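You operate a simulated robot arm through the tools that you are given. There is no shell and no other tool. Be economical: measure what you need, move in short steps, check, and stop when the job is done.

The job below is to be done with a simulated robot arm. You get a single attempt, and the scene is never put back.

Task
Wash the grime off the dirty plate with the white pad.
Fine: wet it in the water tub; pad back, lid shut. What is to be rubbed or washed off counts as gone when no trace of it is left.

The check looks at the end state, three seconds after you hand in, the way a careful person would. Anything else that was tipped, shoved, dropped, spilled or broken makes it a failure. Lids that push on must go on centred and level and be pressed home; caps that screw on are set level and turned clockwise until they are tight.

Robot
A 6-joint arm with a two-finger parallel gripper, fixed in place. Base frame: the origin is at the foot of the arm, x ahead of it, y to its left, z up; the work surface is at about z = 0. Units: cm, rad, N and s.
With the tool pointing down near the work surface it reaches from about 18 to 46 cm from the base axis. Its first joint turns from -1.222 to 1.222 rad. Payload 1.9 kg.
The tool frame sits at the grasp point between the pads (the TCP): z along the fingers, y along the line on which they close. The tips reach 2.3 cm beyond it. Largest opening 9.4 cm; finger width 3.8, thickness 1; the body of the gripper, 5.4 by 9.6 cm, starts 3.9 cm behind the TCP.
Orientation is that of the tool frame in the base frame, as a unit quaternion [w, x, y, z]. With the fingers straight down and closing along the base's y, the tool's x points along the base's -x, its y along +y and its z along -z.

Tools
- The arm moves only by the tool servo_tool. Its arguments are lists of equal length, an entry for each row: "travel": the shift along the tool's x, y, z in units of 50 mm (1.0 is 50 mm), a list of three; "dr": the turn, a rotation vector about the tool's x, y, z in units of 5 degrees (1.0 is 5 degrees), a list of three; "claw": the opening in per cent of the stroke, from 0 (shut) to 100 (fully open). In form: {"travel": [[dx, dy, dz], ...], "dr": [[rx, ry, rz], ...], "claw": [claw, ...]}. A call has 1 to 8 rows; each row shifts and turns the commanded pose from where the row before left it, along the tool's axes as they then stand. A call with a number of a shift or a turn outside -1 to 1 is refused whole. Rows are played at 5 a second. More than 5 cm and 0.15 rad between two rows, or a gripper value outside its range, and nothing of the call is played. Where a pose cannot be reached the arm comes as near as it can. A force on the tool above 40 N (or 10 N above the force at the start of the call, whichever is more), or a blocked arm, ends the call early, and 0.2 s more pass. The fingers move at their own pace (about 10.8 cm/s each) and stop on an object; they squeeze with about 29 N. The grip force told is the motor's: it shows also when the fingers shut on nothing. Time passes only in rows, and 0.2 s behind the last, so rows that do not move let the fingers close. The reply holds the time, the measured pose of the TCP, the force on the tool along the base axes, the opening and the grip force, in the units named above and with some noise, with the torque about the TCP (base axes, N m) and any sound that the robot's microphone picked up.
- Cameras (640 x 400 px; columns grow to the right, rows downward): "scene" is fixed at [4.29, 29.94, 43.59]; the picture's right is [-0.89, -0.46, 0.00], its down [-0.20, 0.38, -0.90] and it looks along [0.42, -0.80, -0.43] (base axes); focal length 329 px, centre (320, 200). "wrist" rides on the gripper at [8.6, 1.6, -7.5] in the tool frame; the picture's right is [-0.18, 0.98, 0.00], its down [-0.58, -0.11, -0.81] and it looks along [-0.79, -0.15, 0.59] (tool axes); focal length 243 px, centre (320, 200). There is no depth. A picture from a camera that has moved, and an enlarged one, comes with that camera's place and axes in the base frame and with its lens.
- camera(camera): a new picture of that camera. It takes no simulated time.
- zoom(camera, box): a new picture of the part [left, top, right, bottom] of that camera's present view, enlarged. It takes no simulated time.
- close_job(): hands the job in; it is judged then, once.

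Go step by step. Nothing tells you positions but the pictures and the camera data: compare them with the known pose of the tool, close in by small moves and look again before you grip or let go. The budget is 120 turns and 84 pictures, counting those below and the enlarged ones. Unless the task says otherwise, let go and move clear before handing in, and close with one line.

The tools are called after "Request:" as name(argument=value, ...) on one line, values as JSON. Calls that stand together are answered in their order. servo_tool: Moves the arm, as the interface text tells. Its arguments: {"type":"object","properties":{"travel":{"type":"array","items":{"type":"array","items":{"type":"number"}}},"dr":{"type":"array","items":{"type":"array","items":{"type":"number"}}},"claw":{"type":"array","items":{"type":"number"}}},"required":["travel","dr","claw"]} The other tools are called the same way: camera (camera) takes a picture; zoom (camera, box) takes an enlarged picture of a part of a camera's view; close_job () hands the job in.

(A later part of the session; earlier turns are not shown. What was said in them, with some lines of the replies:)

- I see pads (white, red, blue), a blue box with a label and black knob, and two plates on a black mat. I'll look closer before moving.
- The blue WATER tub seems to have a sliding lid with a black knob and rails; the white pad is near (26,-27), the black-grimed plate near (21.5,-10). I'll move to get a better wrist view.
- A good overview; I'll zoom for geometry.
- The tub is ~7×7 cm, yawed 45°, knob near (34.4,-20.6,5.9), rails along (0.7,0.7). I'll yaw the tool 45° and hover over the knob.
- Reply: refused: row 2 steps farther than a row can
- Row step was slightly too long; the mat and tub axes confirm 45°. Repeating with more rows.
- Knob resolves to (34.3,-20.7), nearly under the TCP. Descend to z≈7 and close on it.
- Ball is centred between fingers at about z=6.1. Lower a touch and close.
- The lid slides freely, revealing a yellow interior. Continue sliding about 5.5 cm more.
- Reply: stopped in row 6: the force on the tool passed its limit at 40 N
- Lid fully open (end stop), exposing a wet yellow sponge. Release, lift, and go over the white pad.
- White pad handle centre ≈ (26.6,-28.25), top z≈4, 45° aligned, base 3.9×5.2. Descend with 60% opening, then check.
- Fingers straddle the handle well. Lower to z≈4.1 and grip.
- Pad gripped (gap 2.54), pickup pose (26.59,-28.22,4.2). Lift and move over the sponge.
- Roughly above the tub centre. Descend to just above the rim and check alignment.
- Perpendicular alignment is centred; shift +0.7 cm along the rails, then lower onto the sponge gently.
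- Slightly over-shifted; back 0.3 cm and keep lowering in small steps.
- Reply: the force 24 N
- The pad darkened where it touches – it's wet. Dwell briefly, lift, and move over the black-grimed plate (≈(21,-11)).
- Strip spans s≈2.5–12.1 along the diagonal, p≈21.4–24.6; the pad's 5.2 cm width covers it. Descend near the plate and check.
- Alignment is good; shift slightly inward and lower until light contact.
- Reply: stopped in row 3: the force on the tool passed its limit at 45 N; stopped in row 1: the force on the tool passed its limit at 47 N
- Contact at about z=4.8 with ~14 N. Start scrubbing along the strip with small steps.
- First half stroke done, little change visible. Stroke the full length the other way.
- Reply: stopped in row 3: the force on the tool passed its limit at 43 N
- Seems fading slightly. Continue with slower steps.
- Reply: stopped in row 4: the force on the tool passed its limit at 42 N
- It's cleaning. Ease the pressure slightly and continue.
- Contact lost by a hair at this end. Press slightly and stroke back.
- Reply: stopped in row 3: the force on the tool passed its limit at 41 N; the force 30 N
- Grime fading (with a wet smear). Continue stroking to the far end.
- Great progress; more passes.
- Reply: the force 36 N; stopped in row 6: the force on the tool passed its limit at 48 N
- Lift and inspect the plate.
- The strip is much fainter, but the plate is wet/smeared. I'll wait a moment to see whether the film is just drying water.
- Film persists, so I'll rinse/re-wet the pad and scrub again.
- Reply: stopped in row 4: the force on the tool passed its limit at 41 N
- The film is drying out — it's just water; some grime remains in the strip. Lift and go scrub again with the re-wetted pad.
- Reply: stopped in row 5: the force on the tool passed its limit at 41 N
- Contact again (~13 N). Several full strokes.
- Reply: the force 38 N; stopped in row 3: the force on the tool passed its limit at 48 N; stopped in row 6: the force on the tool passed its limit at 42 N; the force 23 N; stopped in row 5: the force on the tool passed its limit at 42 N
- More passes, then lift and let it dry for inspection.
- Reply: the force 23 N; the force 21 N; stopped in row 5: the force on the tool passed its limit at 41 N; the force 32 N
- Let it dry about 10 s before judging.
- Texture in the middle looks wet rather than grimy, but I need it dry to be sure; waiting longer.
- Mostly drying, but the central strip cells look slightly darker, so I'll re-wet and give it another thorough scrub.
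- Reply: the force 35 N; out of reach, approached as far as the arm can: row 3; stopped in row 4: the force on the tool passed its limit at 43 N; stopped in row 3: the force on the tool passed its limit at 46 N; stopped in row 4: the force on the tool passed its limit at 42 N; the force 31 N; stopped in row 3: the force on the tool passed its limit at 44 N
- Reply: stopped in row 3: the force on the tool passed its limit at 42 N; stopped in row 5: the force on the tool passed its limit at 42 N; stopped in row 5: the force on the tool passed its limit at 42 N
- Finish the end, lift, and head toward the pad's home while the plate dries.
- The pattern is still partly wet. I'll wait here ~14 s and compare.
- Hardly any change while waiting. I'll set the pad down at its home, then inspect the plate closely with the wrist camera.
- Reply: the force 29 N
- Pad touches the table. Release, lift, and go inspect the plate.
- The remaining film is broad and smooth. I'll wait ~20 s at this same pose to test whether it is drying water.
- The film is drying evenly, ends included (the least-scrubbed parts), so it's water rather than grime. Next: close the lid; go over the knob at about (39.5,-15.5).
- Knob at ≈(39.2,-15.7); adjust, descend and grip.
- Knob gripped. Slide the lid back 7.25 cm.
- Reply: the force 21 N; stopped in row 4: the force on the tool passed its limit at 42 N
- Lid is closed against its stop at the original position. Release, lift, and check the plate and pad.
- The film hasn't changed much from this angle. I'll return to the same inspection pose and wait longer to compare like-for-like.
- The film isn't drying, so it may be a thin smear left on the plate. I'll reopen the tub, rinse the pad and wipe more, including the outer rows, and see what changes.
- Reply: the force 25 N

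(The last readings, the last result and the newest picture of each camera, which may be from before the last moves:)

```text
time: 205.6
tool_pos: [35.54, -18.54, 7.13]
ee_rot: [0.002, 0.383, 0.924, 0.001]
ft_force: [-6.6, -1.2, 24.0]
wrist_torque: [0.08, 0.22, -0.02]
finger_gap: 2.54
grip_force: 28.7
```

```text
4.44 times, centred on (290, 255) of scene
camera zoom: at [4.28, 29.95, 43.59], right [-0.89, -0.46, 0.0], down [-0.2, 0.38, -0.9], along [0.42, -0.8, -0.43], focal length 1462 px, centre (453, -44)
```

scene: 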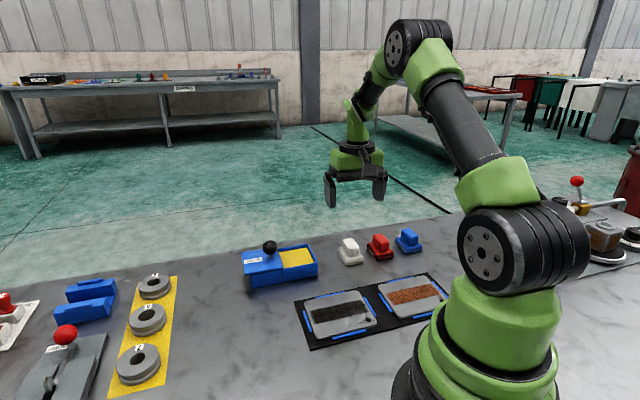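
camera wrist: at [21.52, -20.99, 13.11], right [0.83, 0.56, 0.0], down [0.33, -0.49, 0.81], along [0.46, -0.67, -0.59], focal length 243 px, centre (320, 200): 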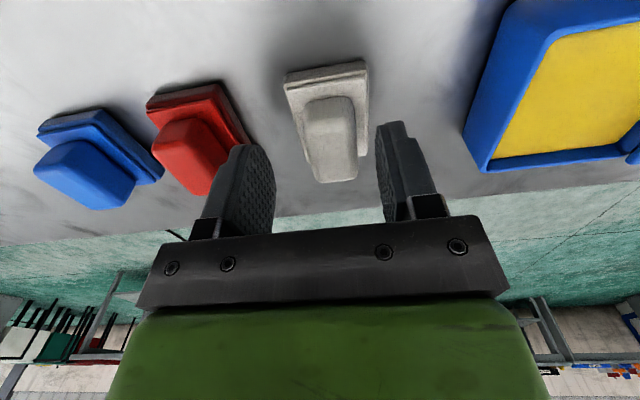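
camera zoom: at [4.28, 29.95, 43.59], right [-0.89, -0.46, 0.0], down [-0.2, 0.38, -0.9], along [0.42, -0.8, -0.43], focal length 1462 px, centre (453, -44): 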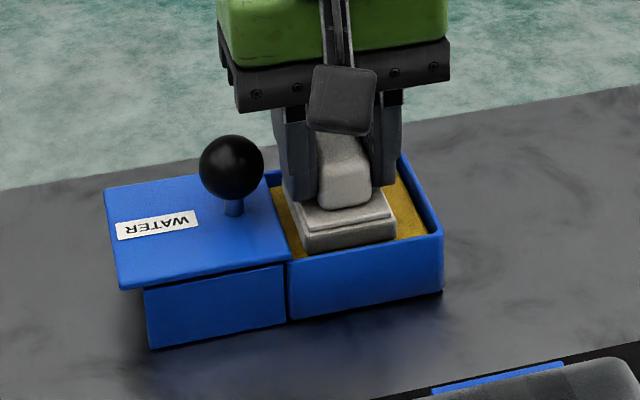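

Pad rewetted. Now wipe the far row (p≈25.3) as a test, starting at the right end.

Request:
servo_tool(travel=[[0, 0, 0], [0, 0, 0], [0, 0, -0.3], [0, 0, -0.7], [0.65, -0.06, 0], [0.65, -0.06, 0], [0.65, -0.06, 0], [0.63, -0.08, 0]], dr=[[0, 0, 0], [0, 0, 0], [0, 0, 0], [0.03, 0.04, 0], [0, 0, 0], [0, 0, 0], [0, 0, 0], [0, 0, 0]], claw=[0, 0, 0, 0, 0, 0, 0, 0])

Request:
servo_tool(travel=[[0, 0, 0.5], [0, 0, 0.5], [0, 0, 0.25], [0, 0, 0]], dr=[[0, 0, 0], [0, 0, 0], [0, 0, 0], [0, 0, 0]], claw=[0, 0, 0, 0])

```text
time: 207.4
tool_pos: [25.48, -10.42, 12.01]
ee_rot: [-0.001, 0.383, 0.924, -0.001]
ft_force: [-0.4, 0.5, -0.3]
wrist_torque: [0.02, 0.0, 0.01]
finger_gap: 2.5
grip_force: 29.2
```

```text
time: 208.4
tool_pos: [25.45, -10.37, 5.52]
ee_rot: [-0.002, 0.383, 0.924, 0.0]
ft_force: [-0.7, 0.3, -1.3]
wrist_torque: [0.0, 0.02, -0.02]
finger_gap: 2.56
grip_force: 29.2
```

Request:
servo_tool(travel=[[0, 0, 0.03], [0, 0, 0.015], [0, 0, 0.01], [0, 0, 0.01], [0, 0, 0]], dr=[[0, 0, 0], [0, 0, 0], [0, 0, 0], [0, 0, 0], [0, 0, 0]], claw=[0, 0, 0, 0, 0])

```text
time: 209.6
tool_pos: [25.47, -10.28, 5.38]
ee_rot: [-0.002, 0.383, 0.924, 0.0]
ft_force: [0.2, -0.2, 0.1]
wrist_torque: [-0.01, 0.01, 0.01]
finger_gap: 2.52
grip_force: 28.9
```

Request:
servo_tool(travel=[[0, 0, 0.015], [0, 0, 0.01], [0, 0, 0.01], [0, 0, 0.01], [0, 0, 0.008], [0, 0, 0]], dr=[[0, 0, 0], [0, 0, 0], [0, 0, 0], [0, 0, 0], [0, 0, 0], [0, 0, 0]], claw=[0, 0, 0, 0, 0, 0])

```text
time: 211.0
tool_pos: [25.39, -10.31, 5.14]
ee_rot: [-0.002, 0.383, 0.924, 0.001]
ft_force: [0.1, 0.5, -0.7]
wrist_torque: [-0.02, 0.0, 0.01]
finger_gap: 2.51
grip_force: 29.1
```

Request:
servo_tool(travel=[[0, 0, 0.01], [0, 0, 0.01], [0, 0, 0.01], [0, 0, 0.008], [0, 0, 0.008], [0, 0, 0]], dr=[[0, 0, 0], [0, 0, 0], [0, 0, 0], [0, 0, 0], [0, 0, 0], [0, 0, 0]], claw=[0, 0, 0, 0, 0, 0])

```text
time: 212.4
tool_pos: [25.41, -10.37, 4.91]
ee_rot: [-0.001, 0.383, 0.924, 0.001]
ft_force: [-1.2, -1.7, 24.7]
wrist_torque: [-0.05, -0.04, 0.03]
finger_gap: 2.52
grip_force: 28.8
```

Contact (25 N). Stroke along the far row and look.

Request:
servo_tool(travel=[[0, -0.06, -0.003], [0, -0.12, 0], [0, -0.12, 0], [0, -0.12, 0], [0, -0.12, 0], [0, -0.12, 0], [0, -0.1, 0], [0, 0, 0]], dr=[[0, 0, 0], [0, 0, 0], [0, 0, 0], [0, 0, 0], [0, 0, 0], [0, 0, 0], [0, 0, 0], [0, 0, 0]], claw=[0, 0, 0, 0, 0, 0, 0, 0])

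Request:
servo_tool(travel=[[0, -0.06, 0], [0, -0.12, 0], [0, -0.12, 0], [0, -0.12, 0], [0, -0.12, 0], [0, -0.12, 0], [0, 0, 0]], dr=[[0, 0, 0], [0, 0, 0], [0, 0, 0], [0, 0, 0], [0, 0, 0], [0, 0, 0], [0, 0, 0]], claw=[0, 0, 0, 0, 0, 0, 0])

Request:
zoom(camera="scene", box=[280, 260, 400, 350])

```text
time: 214.2
tool_pos: [22.62, -13.07, 4.94]
ee_rot: [-0.002, 0.383, 0.924, 0.0]
ft_force: [0.7, 0.6, 0.3]
wrist_torque: [-0.01, -0.03, 0.04]
finger_gap: 2.49
grip_force: 28.9
```

```text
time: 215.8
tool_pos: [20.34, -15.21, 4.91]
ee_rot: [-0.002, 0.383, 0.924, 0.0]
ft_force: [1.4, 0.0, 2.6]
wrist_torque: [-0.07, -0.07, 0.02]
finger_gap: 2.53
grip_force: 29.0
```

```text
4.44 times, centred on (340, 305) of scene
camera zoom: at [4.29, 29.94, 43.59], right [-0.89, -0.46, 0.0], down [-0.2, 0.38, -0.9], along [0.42, -0.8, -0.43], focal length 1462 px, centre (231, -267)
```

zoom: 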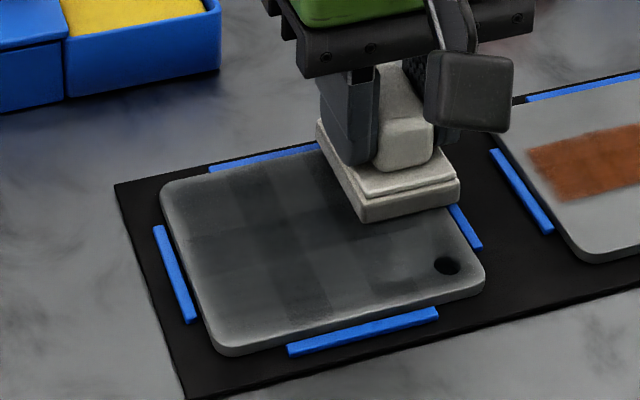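

Contact was light; press a bit more and stroke back.

Request:
servo_tool(travel=[[0, 0.04, 0.004], [0, 0.1, 0], [0, 0.12, 0], [0, 0.12, 0], [0, 0.12, 0], [0, 0.12, 0], [0, 0.1, 0], [0, 0, 0]], dr=[[0, 0, 0], [0, 0, 0], [0, 0, 0], [0, 0, 0], [0, 0, 0], [0, 0, 0], [0, 0, 0], [0, 0, 0]], claw=[0, 0, 0, 0, 0, 0, 0, 0])

Request:
servo_tool(travel=[[0, 0.06, 0], [0, 0.12, 0], [0, 0.12, 0], [0, 0.12, 0], [0, 0.12, 0], [0, 0.12, 0], [0, 0, 0]], dr=[[0, 0, 0], [0, 0, 0], [0, 0, 0], [0, 0, 0], [0, 0, 0], [0, 0, 0], [0, 0, 0]], claw=[0, 0, 0, 0, 0, 0, 0])

Request:
servo_tool(travel=[[0, -0.06, 0], [0, -0.12, 0], [0, -0.12, 0], [0, -0.12, 0], [0, -0.12, 0], [0, -0.12, 0], [0, 0, 0]], dr=[[0, 0, 0], [0, 0, 0], [0, 0, 0], [0, 0, 0], [0, 0, 0], [0, 0, 0], [0, 0, 0]], claw=[0, 0, 0, 0, 0, 0, 0])

```text
time: 217.6
tool_pos: [22.89, -12.77, 4.78]
ee_rot: [-0.002, 0.383, 0.924, 0.0]
ft_force: [-6.1, -7.5, 24.4]
wrist_torque: [-0.19, 0.04, -0.04]
finger_gap: 2.53
grip_force: 28.9
```

```text
time: 219.2
tool_pos: [25.3, -10.55, 4.82]
ee_rot: [-0.001, 0.383, 0.924, 0.001]
ft_force: [-1.3, -2.5, 10.2]
wrist_torque: [-0.1, -0.15, -0.02]
finger_gap: 2.54
grip_force: 29.1
```

```text
time: 220.8
tool_pos: [22.97, -12.83, 4.89]
ee_rot: [-0.002, 0.383, 0.924, 0.0]
ft_force: [-0.4, -0.2, -0.1]
wrist_torque: [0.03, 0.01, -0.02]
finger_gap: 2.54
grip_force: 29.1
```

Request:
servo_tool(travel=[[0, -0.06, 0.003], [0, -0.12, 0], [0, -0.12, 0], [0, -0.12, 0], [0, -0.12, 0], [0, -0.12, 0], [0, -0.04, 0], [0, 0, 0]], dr=[[0, 0, 0], [0, 0, 0], [0, 0, 0], [0, 0, 0], [0, 0, 0], [0, 0, 0], [0, 0, 0], [0, 0, 0]], claw=[0, 0, 0, 0, 0, 0, 0, 0])

Request:
zoom(camera="scene", box=[280, 260, 400, 350])

```text
time: 222.6
tool_pos: [20.45, -15.38, 4.84]
ee_rot: [-0.001, 0.382, 0.924, 0.0]
ft_force: [-0.4, 0.7, -1.0]
wrist_torque: [0.0, -0.04, 0.02]
finger_gap: 2.53
grip_force: 29.2
```

```text
4.44 times, centred on (340, 305) of scene
camera zoom: at [4.29, 29.94, 43.59], right [-0.89, -0.46, 0.0], down [-0.2, 0.38, -0.9], along [0.42, -0.8, -0.43], focal length 1462 px, centre (231, -267)
```

zoom: 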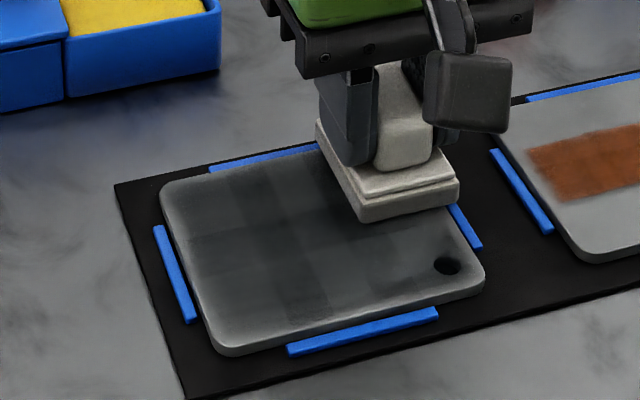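

No change from wiping there, which suggests the tint is just the wet surface, not grime. For insurance I'll do one more firm pass over the middle and near rows.

Request:
servo_tool(travel=[[0.1, 0, 0], [0.12, 0, 0], [0.12, 0, 0], [0.12, 0, 0.003], [0, 0.1, 0], [0, 0.12, 0], [0, 0.12, 0], [0, 0.12, 0]], dr=[[0, 0, 0], [0, 0, 0], [0, 0, 0], [0, 0, 0], [0, 0, 0], [0, 0, 0], [0, 0, 0], [0, 0, 0]], claw=[0, 0, 0, 0, 0, 0, 0, 0])

Request:
servo_tool(travel=[[0, 0.08, 0], [0, 0.12, 0], [0, 0.12, 0], [0, 0.12, 0], [0, 0.12, 0], [0, 0.12, 0], [0, 0.12, 0], [0, 0.12, 0]], dr=[[0, 0, 0], [0, 0, 0], [0, 0, 0], [0, 0, 0], [0, 0, 0], [0, 0, 0], [0, 0, 0], [0, 0, 0]], claw=[0, 0, 0, 0, 0, 0, 0, 0])

```text
time: 224.4
tool_pos: [20.3, -11.87, 4.96]
ee_rot: [-0.001, 0.384, 0.924, 0.001]
ft_force: [-5.4, -7.2, 19.6]
wrist_torque: [-0.24, -0.03, -0.05]
finger_gap: 2.53
grip_force: 29.1
```

```text
time: 226.2
tool_pos: [23.72, -8.82, 4.87]
ee_rot: [-0.002, 0.384, 0.923, 0.0]
ft_force: [-3.7, -3.3, 9.0]
wrist_torque: [-0.09, 0.01, -0.05]
finger_gap: 2.51
grip_force: 29.1
```

Request:
servo_tool(travel=[[0, -0.06, 0.001], [0, -0.12, 0], [0, -0.12, 0], [0, -0.12, 0], [0, -0.12, 0], [0, -0.12, 0], [0, -0.12, 0], [0, -0.12, 0]], dr=[[0, 0, 0], [0, 0, 0], [0, 0, 0], [0, 0, 0], [0, 0, 0], [0, 0, 0], [0, 0, 0], [0, 0, 0]], claw=[0, 0, 0, 0, 0, 0, 0, 0])

Request:
servo_tool(travel=[[0, -0.1, 0], [0, -0.12, 0], [0, -0.12, 0], [0, -0.12, 0], [0, -0.06, 0], [0.1, 0, 0], [0.12, 0, 0], [0.12, 0, 0]], dr=[[0, 0, 0], [0, 0, 0], [0, 0, 0], [0, 0, 0], [0, 0, 0], [0, 0, 0], [0, 0, 0], [0, 0, 0]], claw=[0, 0, 0, 0, 0, 0, 0, 0])

Request:
servo_tool(travel=[[0, 0.08, 0], [0, 0.12, 0], [0, 0.12, 0], [0, 0.12, 0], [0, 0.12, 0], [0, 0.12, 0], [0, 0.12, 0], [0, 0.12, 0]], dr=[[0, 0, 0], [0, 0, 0], [0, 0, 0], [0, 0, 0], [0, 0, 0], [0, 0, 0], [0, 0, 0], [0, 0, 0]], claw=[0, 0, 0, 0, 0, 0, 0, 0])

Request:
zoom(camera="scene", box=[280, 260, 400, 350])

```text
time: 228.0
tool_pos: [20.53, -11.93, 4.94]
ee_rot: [-0.002, 0.383, 0.924, 0.001]
ft_force: [0.1, -0.6, 0.0]
wrist_torque: [0.02, 0.02, 0.03]
finger_gap: 2.53
grip_force: 28.7
```

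```text
time: 229.8
tool_pos: [17.47, -12.54, 4.86]
ee_rot: [-0.002, 0.383, 0.924, 0.0]
ft_force: [0.5, 0.9, -1.3]
wrist_torque: [-0.01, 0.04, 0.05]
finger_gap: 2.54
grip_force: 29.1
```

```text
time: 231.6
tool_pos: [20.63, -9.32, 4.96]
ee_rot: [-0.002, 0.383, 0.924, 0.0]
ft_force: [-0.6, -1.1, -0.7]
wrist_torque: [0.01, -0.01, 0.04]
finger_gap: 2.54
grip_force: 28.2
```

```text
4.44 times, centred on (340, 305) of scene
camera zoom: at [4.29, 29.94, 43.59], right [-0.89, -0.46, 0.0], down [-0.2, 0.38, -0.9], along [0.42, -0.8, -0.43], focal length 1462 px, centre (231, -267)
```

zoom: 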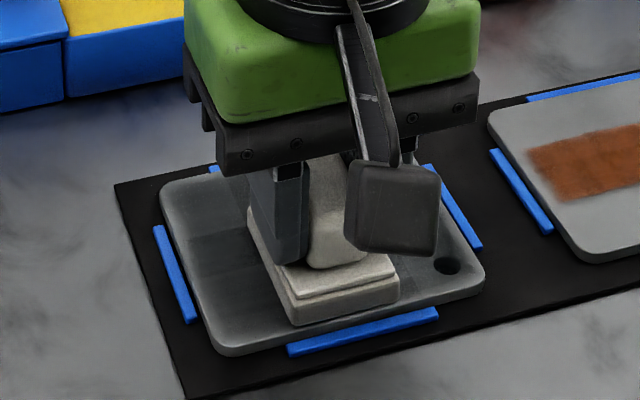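

The tint may instead mean the pad wasn't soaked enough. I'll go back and soak it much longer (several seconds of pressing) and then test again.

Request:
servo_tool(travel=[[0, 0, -0.6], [0, 0, -0.9], [-0.85, 0.2, 0], [-0.85, 0.2, 0], [-0.85, 0.2, 0], [-0.85, 0.19, 0], [0, 0, 0.5], [0, 0, 0.3]], dr=[[0, 0, 0], [0, 0, 0], [0, 0, 0], [0, 0, 0], [0, 0, 0], [0, 0, 0], [0, 0, 0], [0, 0, 0]], claw=[0, 0, 0, 0, 0, 0, 0, 0])

Request:
zoom(camera="wrist", box=[200, 0, 480, 200])

```text
time: 233.4
tool_pos: [35.47, -18.6, 8.12]
ee_rot: [-0.002, 0.383, 0.924, 0.0]
ft_force: [0.5, -0.1, 0.0]
wrist_torque: [-0.02, 0.02, 0.04]
finger_gap: 2.52
grip_force: 28.9
```

```text
2.00 times, centred on (340, 100) of wrist
camera zoom: at [30.5, -11.48, 15.62], right [0.83, 0.56, 0.0], down [0.34, -0.49, 0.8], along [0.45, -0.66, -0.59], focal length 485 px, centre (280, 400)
```

zoom: 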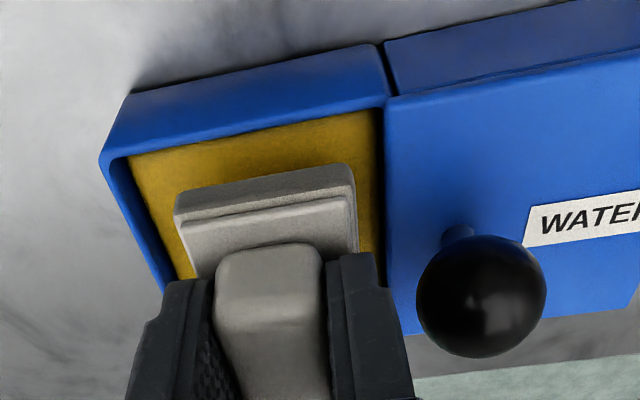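

Centred over the sponge. Press and hold for several seconds.

Request:
servo_tool(travel=[[0, -0.03, 0.12], [0, 0, 0.06], [0, 0, 0.03], [0, 0, 0.02], [0, 0, 0.02], [0, 0, 0]], dr=[[0, 0, 0], [0, 0, 0], [0, 0, 0], [0, 0, 0], [0, 0, 0], [0, 0, 0]], claw=[0, 0, 0, 0, 0, 0])

```text
time: 234.8
tool_pos: [35.42, -18.68, 6.99]
ee_rot: [-0.002, 0.382, 0.924, 0.0]
ft_force: [0.1, 0.0, -1.2]
wrist_torque: [-0.01, -0.04, 0.01]
finger_gap: 2.51
grip_force: 29.1
```

Request:
servo_tool(travel=[[0, 0, 0.015], [0, 0, 0.012], [0, 0, 0.01], [0, 0, 0.01], [0, 0, 0.006], [0, 0, 0], [0, 0, 0]], dr=[[0, 0, 0], [0, 0, 0], [0, 0, 0], [0, 0, 0], [0, 0, 0], [0, 0, 0], [0, 0, 0]], claw=[0, 0, 0, 0, 0, 0, 0])

Request:
servo_tool(travel=[[0, 0, 0], [0, 0, 0], [0, 0, 0], [0, 0, 0], [0, 0, 0], [0, 0, 0], [0, 0, 0], [0, 0, 0]], dr=[[0, 0, 0], [0, 0, 0], [0, 0, 0], [0, 0, 0], [0, 0, 0], [0, 0, 0], [0, 0, 0], [0, 0, 0]], claw=[0, 0, 0, 0, 0, 0, 0, 0])

Request:
servo_tool(travel=[[0, 0, 0], [0, 0, 0], [0, 0, 0], [0, 0, 0], [0, 0, 0], [0, 0, 0], [0, 0, 0], [0, 0, 0]], dr=[[0, 0, 0], [0, 0, 0], [0, 0, 0], [0, 0, 0], [0, 0, 0], [0, 0, 0], [0, 0, 0], [0, 0, 0]], claw=[0, 0, 0, 0, 0, 0, 0, 0])

Request:
servo_tool(travel=[[0, 0, 0], [0, 0, 0], [0, 0, 0], [0, 0, 0], [0, 0, 0], [0, 0, 0], [0, 0, 0], [0, 0, 0]], dr=[[0, 0, 0], [0, 0, 0], [0, 0, 0], [0, 0, 0], [0, 0, 0], [0, 0, 0], [0, 0, 0], [0, 0, 0]], claw=[0, 0, 0, 0, 0, 0, 0, 0])

```text
time: 236.4
tool_pos: [35.46, -18.57, 6.73]
ee_rot: [-0.001, 0.382, 0.924, 0.0]
ft_force: [-4.7, 2.3, 24.5]
wrist_torque: [0.03, 0.11, -0.06]
finger_gap: 2.53
grip_force: 28.6
```

```text
time: 238.2
tool_pos: [35.52, -18.69, 6.9]
ee_rot: [-0.001, 0.383, 0.924, -0.002]
ft_force: [5.0, -2.6, 28.1]
wrist_torque: [-0.14, -0.23, 0.0]
finger_gap: 2.5
grip_force: 28.5
```

```text
time: 240.0
tool_pos: [35.32, -18.68, 6.68]
ee_rot: [-0.001, 0.383, 0.924, -0.001]
ft_force: [0.6, -0.5, 30.6]
wrist_torque: [-0.13, -0.13, 0.0]
finger_gap: 2.55
grip_force: 29.1
```

```text
time: 241.8
tool_pos: [35.54, -18.72, 6.71]
ee_rot: [-0.001, 0.383, 0.924, -0.001]
ft_force: [-0.7, 1.1, 30.8]
wrist_torque: [0.01, -0.07, 0.0]
finger_gap: 2.52
grip_force: 29.3
```

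Soaked ~6 s. Now to the plate's middle row.

Request:
servo_tool(travel=[[0, 0, -0.5], [0, 0, -0.8], [0.77, -0.235, 0], [0.77, -0.235, 0], [0.77, -0.235, 0], [0.75, -0.235, 0], [0, 0, 0.8], [0, 0, 0.7]], dr=[[0, 0, 0], [0, 0, 0], [0, 0, 0], [0, 0, 0], [0, 0, 0], [0, 0, 0], [0, 0, 0], [0, 0, 0]], claw=[0, 0, 0, 0, 0, 0, 0, 0])

Request:
servo_tool(travel=[[0, 0, 0.08], [0, 0, 0.01], [0, 0, 0.01], [0, 0, 0.01], [0, 0, 0]], dr=[[0, 0, 0], [0, 0, 0], [0, 0, 0], [0, 0, 0], [0, 0, 0]], claw=[0, 0, 0, 0, 0])

```text
time: 243.6
tool_pos: [21.48, -10.96, 5.59]
ee_rot: [-0.001, 0.383, 0.924, -0.002]
ft_force: [-0.2, -0.2, 0.2]
wrist_torque: [-0.01, 0.01, 0.01]
finger_gap: 2.54
grip_force: 29.0
```

```text
time: 244.8
tool_pos: [21.24, -11.18, 5.19]
ee_rot: [-0.001, 0.383, 0.924, 0.0]
ft_force: [-0.4, -0.4, -1.0]
wrist_torque: [0.0, 0.0, -0.01]
finger_gap: 2.51
grip_force: 28.9
```

Request:
servo_tool(travel=[[0, 0, 0.03], [0, 0, 0.015], [0, 0, 0.01], [0, 0, 0.008], [0, 0, 0]], dr=[[0, 0, 0], [0, 0, 0], [0, 0, 0], [0, 0, 0], [0, 0, 0]], claw=[0, 0, 0, 0, 0])

Request:
servo_tool(travel=[[0, 0, 0.006], [0, 0, 0.006], [0, 0, 0]], dr=[[0, 0, 0], [0, 0, 0], [0, 0, 0]], claw=[0, 0, 0])

```text
time: 246.0
tool_pos: [21.33, -11.11, 4.88]
ee_rot: [-0.002, 0.382, 0.924, 0.0]
ft_force: [0.1, -0.7, -1.0]
wrist_torque: [0.01, -0.02, 0.01]
finger_gap: 2.54
grip_force: 29.1
```

```text
time: 246.8
tool_pos: [21.17, -11.13, 4.84]
ee_rot: [-0.002, 0.382, 0.924, 0.0]
ft_force: [-0.4, -0.7, -1.1]
wrist_torque: [0.0, 0.01, -0.02]
finger_gap: 2.54
grip_force: 28.6
```

Request:
servo_tool(travel=[[0, 0, 0.006], [0, 0, 0.006], [0, 0, 0.004], [0, 0, 0.004], [0, 0, 0]], dr=[[0, 0, 0], [0, 0, 0], [0, 0, 0], [0, 0, 0], [0, 0, 0]], claw=[0, 0, 0, 0, 0])

Request:
servo_tool(travel=[[0, -0.08, 0], [0, -0.12, 0], [0, -0.12, 0], [0, -0.12, 0], [0, -0.12, 0], [0, -0.12, 0], [0, -0.05, 0], [0, 0, 0]], dr=[[0, 0, 0], [0, 0, 0], [0, 0, 0], [0, 0, 0], [0, 0, 0], [0, 0, 0], [0, 0, 0], [0, 0, 0]], claw=[0, 0, 0, 0, 0, 0, 0, 0])

Request:
servo_tool(travel=[[0, 0.08, 0], [0, 0.12, 0], [0, 0.12, 0], [0, 0.12, 0], [0, 0.12, 0], [0, 0.12, 0], [0, 0.12, 0], [0, 0.12, 0]], dr=[[0, 0, 0], [0, 0, 0], [0, 0, 0], [0, 0, 0], [0, 0, 0], [0, 0, 0], [0, 0, 0], [0, 0, 0]], claw=[0, 0, 0, 0, 0, 0, 0, 0])

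Request:
servo_tool(travel=[[0, 0.08, 0], [0, 0.12, 0], [0, 0.12, 0], [0, 0.12, 0], [0, 0.08, 0], [0, 0, 0]], dr=[[0, 0, 0], [0, 0, 0], [0, 0, 0], [0, 0, 0], [0, 0, 0], [0, 0, 0]], claw=[0, 0, 0, 0, 0, 0])

Request:
zoom(camera="scene", box=[280, 260, 400, 350])

```text
time: 248.0
tool_pos: [21.34, -11.22, 4.77]
ee_rot: [0.0, 0.383, 0.924, 0.0]
ft_force: [-0.1, 2.0, 10.4]
wrist_torque: [-0.03, -0.11, 0.01]
finger_gap: 2.52
grip_force: 28.8
```

```text
time: 249.8
tool_pos: [18.64, -13.76, 4.88]
ee_rot: [-0.002, 0.383, 0.924, 0.0]
ft_force: [-0.2, 0.2, -0.7]
wrist_torque: [-0.01, 0.0, 0.03]
finger_gap: 2.52
grip_force: 28.9
```

```text
time: 251.0
tool_pos: [20.49, -11.8, 4.86]
ee_rot: [-0.001, 0.385, 0.923, 0.0]
ft_force: [-1.2, 1.4, 12.8]
wrist_torque: [0.06, -0.12, -0.03]
finger_gap: 2.55
grip_force: 29.3
stopped in row 6: the force on the tool passed its limit at 45 N (the readings are from after the stop); the commanded pose is now the measured one
```

```text
time: 252.4
tool_pos: [22.51, -10.07, 4.64]
ee_rot: [-0.001, 0.384, 0.923, -0.001]
ft_force: [-8.7, -4.1, 32.9]
wrist_torque: [-0.11, 0.03, -0.11]
finger_gap: 2.52
grip_force: 28.7
```

```text
4.44 times, centred on (340, 305) of scene
camera zoom: at [4.28, 29.95, 43.59], right [-0.89, -0.46, 0.0], down [-0.2, 0.38, -0.9], along [0.42, -0.8, -0.43], focal length 1462 px, centre (231, -267)
```

zoom: 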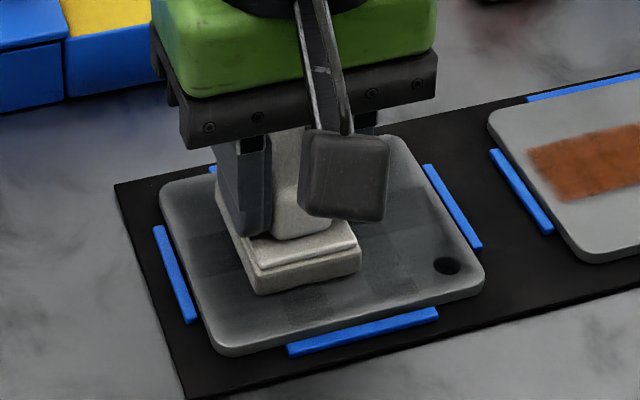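

Mid row seems possibly lighter now. Complete more strokes before looking.

Request:
servo_tool(travel=[[0, 0.08, -0.001], [0, 0.12, 0], [0, 0.12, 0], [0, 0.1, 0], [0, -0.1, 0], [0, -0.12, 0], [0, -0.12, 0], [0, -0.12, 0]], dr=[[0, 0, 0], [0, 0, 0], [0, 0, 0], [0, 0, 0], [0, 0, 0], [0, 0, 0], [0, 0, 0], [0, 0, 0]], claw=[0, 0, 0, 0, 0, 0, 0, 0])

Request:
servo_tool(travel=[[0, -0.08, 0], [0, -0.12, 0], [0, -0.12, 0], [0, -0.12, 0], [0, -0.12, 0], [0, -0.12, 0], [0, -0.1, 0], [0, -0.06, 0]], dr=[[0, 0, 0], [0, 0, 0], [0, 0, 0], [0, 0, 0], [0, 0, 0], [0, 0, 0], [0, 0, 0], [0, 0, 0]], claw=[0, 0, 0, 0, 0, 0, 0, 0])

Request:
servo_tool(travel=[[0, 0.08, 0], [0, 0.12, 0], [0, 0.12, 0], [0, 0.12, 0], [0, 0.12, 0], [0, 0.12, 0], [0, 0.12, 0], [0, 0.12, 0]], dr=[[0, 0, 0], [0, 0, 0], [0, 0, 0], [0, 0, 0], [0, 0, 0], [0, 0, 0], [0, 0, 0], [0, 0, 0]], claw=[0, 0, 0, 0, 0, 0, 0, 0])

```text
time: 254.2
tool_pos: [22.32, -10.07, 4.84]
ee_rot: [-0.001, 0.384, 0.923, 0.0]
ft_force: [9.3, 8.7, 28.3]
wrist_torque: [0.3, -0.24, -0.04]
finger_gap: 2.53
grip_force: 28.5
```

```text
time: 256.0
tool_pos: [19.24, -13.07, 4.72]
ee_rot: [-0.002, 0.384, 0.923, -0.001]
ft_force: [-0.1, 0.0, 1.1]
wrist_torque: [-0.05, -0.04, 0.02]
finger_gap: 2.51
grip_force: 29.0
```

```text
time: 257.8
tool_pos: [22.57, -9.85, 4.76]
ee_rot: [-0.001, 0.384, 0.923, -0.001]
ft_force: [-4.2, -3.2, 9.5]
wrist_torque: [-0.13, -0.08, -0.08]
finger_gap: 2.56
grip_force: 28.6
```

Request:
servo_tool(travel=[[0, 0.1, 0], [0, 0.12, 0], [0, 0.1, 0], [0, -0.1, 0], [0, 0, -0.5], [-0.3, 0, -0.8], [-0.9, -0.4, -0.3], [-0.9, -0.4, 0]], dr=[[0, 0, 0], [0, 0, 0], [0, 0, 0], [0, 0, 0], [0, 0, 0], [0, 0, 0], [0, 0, 0], [0, 0, 0]], claw=[0, 0, 0, 0, 0, 0, 0, 0])

Request:
zoom(camera="scene", box=[280, 260, 400, 350])

```text
refused: row 7 steps farther than a row can; nothing moved
```

```text
4.44 times, centred on (340, 305) of scene
camera zoom: at [4.29, 29.95, 43.59], right [-0.89, -0.46, 0.0], down [-0.2, 0.38, -0.9], along [0.42, -0.8, -0.43], focal length 1462 px, centre (231, -267)
```

zoom: 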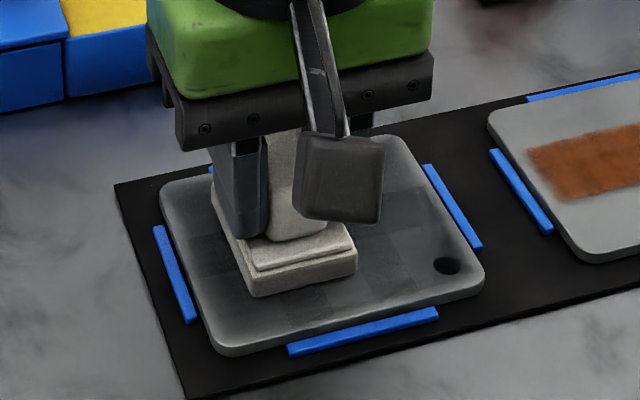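

Request:
servo_tool(travel=[[0, 0.1, 0], [0, 0.12, 0], [0, 0.1, 0], [0, -0.1, 0], [0, 0, -0.5], [-0.3, 0, -0.8], [-0.8, -0.4, -0.2], [-0.8, -0.5, 0]], dr=[[0, 0, 0], [0, 0, 0], [0, 0, 0], [0, 0, 0], [0, 0, 0], [0, 0, 0], [0, 0, 0], [0, 0, 0]], claw=[0, 0, 0, 0, 0, 0, 0, 0])

Request:
servo_tool(travel=[[-0.8, -0.5, 0], [0, 0, 0]], dr=[[0, 0, 0], [0, 0, 0]], claw=[0, 0])

Request:
zoom(camera="scene", box=[280, 260, 400, 350])

```text
time: 259.6
tool_pos: [26.79, -19.24, 12.42]
ee_rot: [-0.002, 0.384, 0.923, 0.0]
ft_force: [-0.2, 0.0, 0.3]
wrist_torque: [0.03, 0.01, 0.01]
finger_gap: 2.53
grip_force: 29.3
```

```text
time: 260.2
tool_pos: [27.87, -23.65, 12.39]
ee_rot: [-0.002, 0.384, 0.923, -0.001]
ft_force: [-0.5, 0.1, -0.4]
wrist_torque: [0.03, 0.0, -0.01]
finger_gap: 2.51
grip_force: 29.0
```

```text
4.44 times, centred on (340, 305) of scene
camera zoom: at [4.29, 29.94, 43.59], right [-0.89, -0.46, 0.0], down [-0.2, 0.38, -0.9], along [0.42, -0.8, -0.43], focal length 1462 px, centre (231, -267)
```

zoom: 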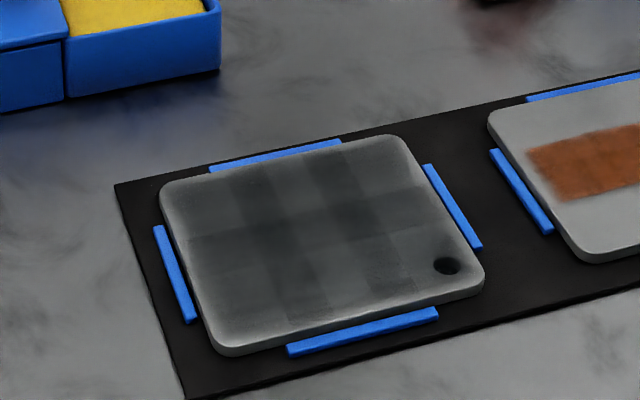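

The plaid tint is identical to all earlier views regardless of scrubbing — it's the washed plate's surface look, with no strip grime left. I'll return the pad to its home.

Request:
servo_tool(travel=[[-0.23, -0.44, 0], [-0.23, -0.44, 0], [0, 0, 0.6], [0, 0, 0.6], [0, 0, 0.35], [0, 0, 0]], dr=[[0, 0, 0], [0, 0, 0], [0, 0, 0], [0, 0, 0], [0, 0, 0], [0, 0, 0]], claw=[0, 0, 0, 0, 0, 0])

```text
time: 261.6
tool_pos: [26.42, -28.41, 4.42]
ee_rot: [-0.002, 0.384, 0.923, -0.001]
ft_force: [-0.8, 0.7, -0.6]
wrist_torque: [-0.01, -0.02, 0.01]
finger_gap: 2.52
grip_force: 29.0
```

Request:
servo_tool(travel=[[0, 0, 0.04], [0, 0, 0.02], [0, 0, 0.01], [0, 0, 0]], dr=[[0.03, 0.03, 0], [0, 0, 0], [0, 0, 0], [0, 0, 0]], claw=[0, 0, 0, 0])

Request:
servo_tool(travel=[[0, 0, 0.006], [0, 0, 0.006], [0, 0, 0]], dr=[[0, 0, 0], [0, 0, 0], [0, 0, 0]], claw=[0, 0, 0])

```text
time: 262.6
tool_pos: [26.39, -28.41, 4.06]
ee_rot: [-0.004, 0.384, 0.923, 0.0]
ft_force: [0.1, -0.4, -0.7]
wrist_torque: [-0.02, 0.01, -0.03]
finger_gap: 2.52
grip_force: 28.6
```

```text
time: 263.4
tool_pos: [26.44, -28.28, 4.0]
ee_rot: [-0.004, 0.384, 0.923, 0.0]
ft_force: [0.7, -0.3, -0.4]
wrist_torque: [0.03, -0.01, -0.05]
finger_gap: 2.53
grip_force: 29.4
```

Request:
servo_tool(travel=[[0, 0, 0], [0, 0, 0.008], [0, 0, 0.006], [0, 0, 0.006], [0, 0, 0]], dr=[[-0.04, -0.08, 0], [0, 0, 0], [0, 0, 0], [0, 0, 0], [0, 0, 0]], claw=[0, 0, 0, 0, 0])

```text
time: 264.6
tool_pos: [26.58, -28.42, 3.86]
ee_rot: [0.001, 0.384, 0.923, -0.001]
ft_force: [0.5, 0.0, -0.4]
wrist_torque: [0.0, 0.0, 0.0]
finger_gap: 2.53
grip_force: 28.8
```

Request:
servo_tool(travel=[[0, 0, 0.006], [0, 0, 0.006], [0, 0, 0.006], [0, 0, 0.004], [0, 0, 0]], dr=[[0, 0, 0], [0, 0, 0], [0, 0, 0], [0, 0, 0], [0, 0, 0]], claw=[0, 0, 0, 0, 0])

```text
time: 265.8
tool_pos: [26.29, -28.22, 3.97]
ee_rot: [0.001, 0.384, 0.923, -0.001]
ft_force: [-0.5, 0.2, -1.1]
wrist_torque: [-0.01, -0.01, 0.0]
finger_gap: 2.55
grip_force: 28.9
```

Within a millimetre of the table; release, lift and go to the lid knob.

Request:
servo_tool(travel=[[0, 0, 0.006], [0, 0, 0], [0, 0, 0], [0, 0, -0.5], [0, 0, -0.8], [0, 0, -0.4], [0, 0, 0]], dr=[[0, 0, 0], [0, 0, 0], [0, 0, 0], [0, 0, 0], [0, 0, 0], [0, 0, 0], [0, 0, 0]], claw=[0, 60, 60, 60, 60, 60, 60])

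Request:
servo_tool(travel=[[-0.02, 0.9, 0], [-0.02, 0.9, 0], [-0.02, 0.9, 0], [-0.01, 0.93, 0], [0, 0, 0]], dr=[[0, 0, 0], [0, 0, 0], [0, 0, 0], [0, 0, 0], [0, 0, 0]], claw=[75, 75, 75, 75, 75])

Request:
zoom(camera="scene", box=[220, 180, 380, 300])

```text
time: 267.4
tool_pos: [26.35, -27.95, 12.43]
ee_rot: [0.001, 0.384, 0.923, 0.0]
ft_force: [0.0, 0.0, -0.2]
wrist_torque: [-0.06, 0.0, -0.03]
finger_gap: 5.64
grip_force: 0.0
```

```text
time: 268.6
tool_pos: [39.53, -15.61, 12.35]
ee_rot: [0.002, 0.384, 0.923, 0.0]
ft_force: [0.5, -0.2, -0.1]
wrist_torque: [0.0, -0.01, -0.02]
finger_gap: 7.04
grip_force: 0.0
```

```text
3.33 times, centred on (300, 240) of scene
camera zoom: at [4.29, 29.95, 43.59], right [-0.89, -0.46, 0.0], down [-0.2, 0.38, -0.9], along [0.42, -0.8, -0.43], focal length 1096 px, centre (387, 67)
```

zoom: 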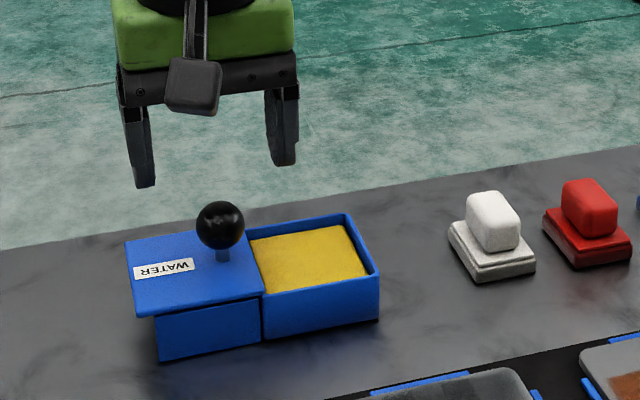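

Pad is back upright at its place. Grip the knob and slide the lid shut.

Request:
servo_tool(travel=[[0, -0.02, 0.5], [0, 0, 0.5], [0, 0, 0.14], [0, 0, 0], [0, 0, 0], [0, 0, 0], [0, 0, 0]], dr=[[0, 0, 0], [0, 0, 0], [0, 0, 0], [0, 0, 0], [0, 0, 0], [0, 0, 0], [0, 0, 0]], claw=[75, 75, 75, 75, 0, 0, 0])

Request:
servo_tool(travel=[[0, -0.15, 0], [0, -0.22, 0], [0, -0.22, 0], [0, -0.22, 0], [0, -0.22, 0], [0, -0.22, 0], [0, -0.14, 0], [0, 0, 0]], dr=[[0, 0, 0], [0, 0, 0], [0, 0, 0], [0, 0, 0], [0, 0, 0], [0, 0, 0], [0, 0, 0], [0, 0, 0]], claw=[0, 0, 0, 0, 0, 0, 0, 0])

Request:
servo_tool(travel=[[0, -0.04, 0], [0, -0.03, 0], [0, -0.03, 0], [0, -0.02, 0], [0, 0, 0]], dr=[[0, 0, 0], [0, 0, 0], [0, 0, 0], [0, 0, 0], [0, 0, 0]], claw=[0, 0, 0, 0, 0])

```text
time: 270.2
tool_pos: [39.55, -15.79, 6.64]
ee_rot: [0.001, 0.385, 0.923, -0.001]
ft_force: [2.5, -2.7, -3.4]
wrist_torque: [0.01, 0.01, -0.02]
finger_gap: 2.89
grip_force: 45.0
```

```text
time: 272.0
tool_pos: [34.4, -20.81, 6.63]
ee_rot: [0.002, 0.384, 0.923, -0.001]
ft_force: [9.2, -8.7, -28.6]
wrist_torque: [0.02, -0.1, -0.13]
finger_gap: 2.89
grip_force: 45.2
```

```text
time: 272.7
tool_pos: [34.52, -20.88, 6.69]
ee_rot: [0.002, 0.383, 0.924, 0.001]
ft_force: [7.5, 1.9, -4.8]
wrist_torque: [0.1, -0.02, -0.13]
finger_gap: 2.88
grip_force: 45.3
stopped in row 3: the force on the tool passed its limit at 43 N (the readings are from after the stop); the commanded pose is now the measured one
```

Lid is against its stop. Release, lift clear, and check.

Request:
servo_tool(travel=[[0, 0, 0], [0, 0, 0], [0, 0, -0.5], [0, 0, -0.7], [0, 0, -0.7], [0, 0, -0.7], [0, 0, 0]], dr=[[0, 0, 0], [0, 0, 0], [0, 0, 0], [0, 0, 0], [0, 0, 0], [0, 0, 0], [0, 0, 0]], claw=[60, 60, 60, 60, 60, 60, 60])

Request:
zoom(camera="scene", box=[220, 210, 460, 360])

```text
time: 274.3
tool_pos: [34.16, -20.96, 19.61]
ee_rot: [0.002, 0.384, 0.923, 0.001]
ft_force: [-0.7, -0.3, -0.3]
wrist_torque: [0.0, 0.01, -0.04]
finger_gap: 5.66
grip_force: 0.1
```

```text
2.67 times, centred on (340, 285) of scene
camera zoom: at [4.29, 29.94, 43.59], right [-0.89, -0.46, 0.0], down [-0.2, 0.38, -0.9], along [0.42, -0.8, -0.43], focal length 877 px, centre (267, -27)
```

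zoom: 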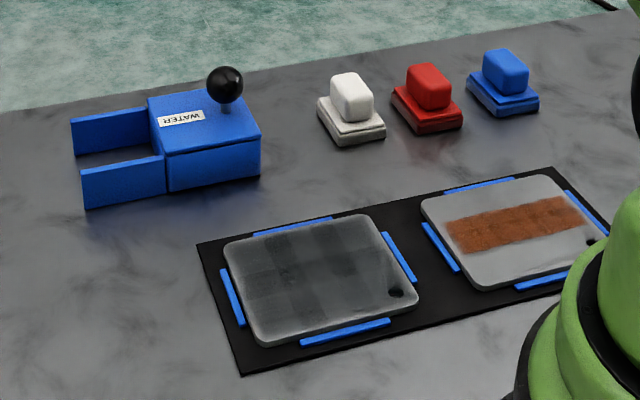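

The lid is shut, the pad stands at its place within about half a centimetre, and the plate, pads and tub are where they were. The black strip is gone; the plate has an even dark tint that further wet wiping and waiting did not change.

Request:
close_job()

```text
The job is handed in.
```

I scrubbed the black grime strip off the plate with the wetted white pad, put the pad back within about half a centimetre of where it stood, and slid the tub lid shut. The plate still has an overall darker tint. I took it for a wet surface, but it did not dry or lighten with more rubbing, so I can't rule out a thin leftover film.
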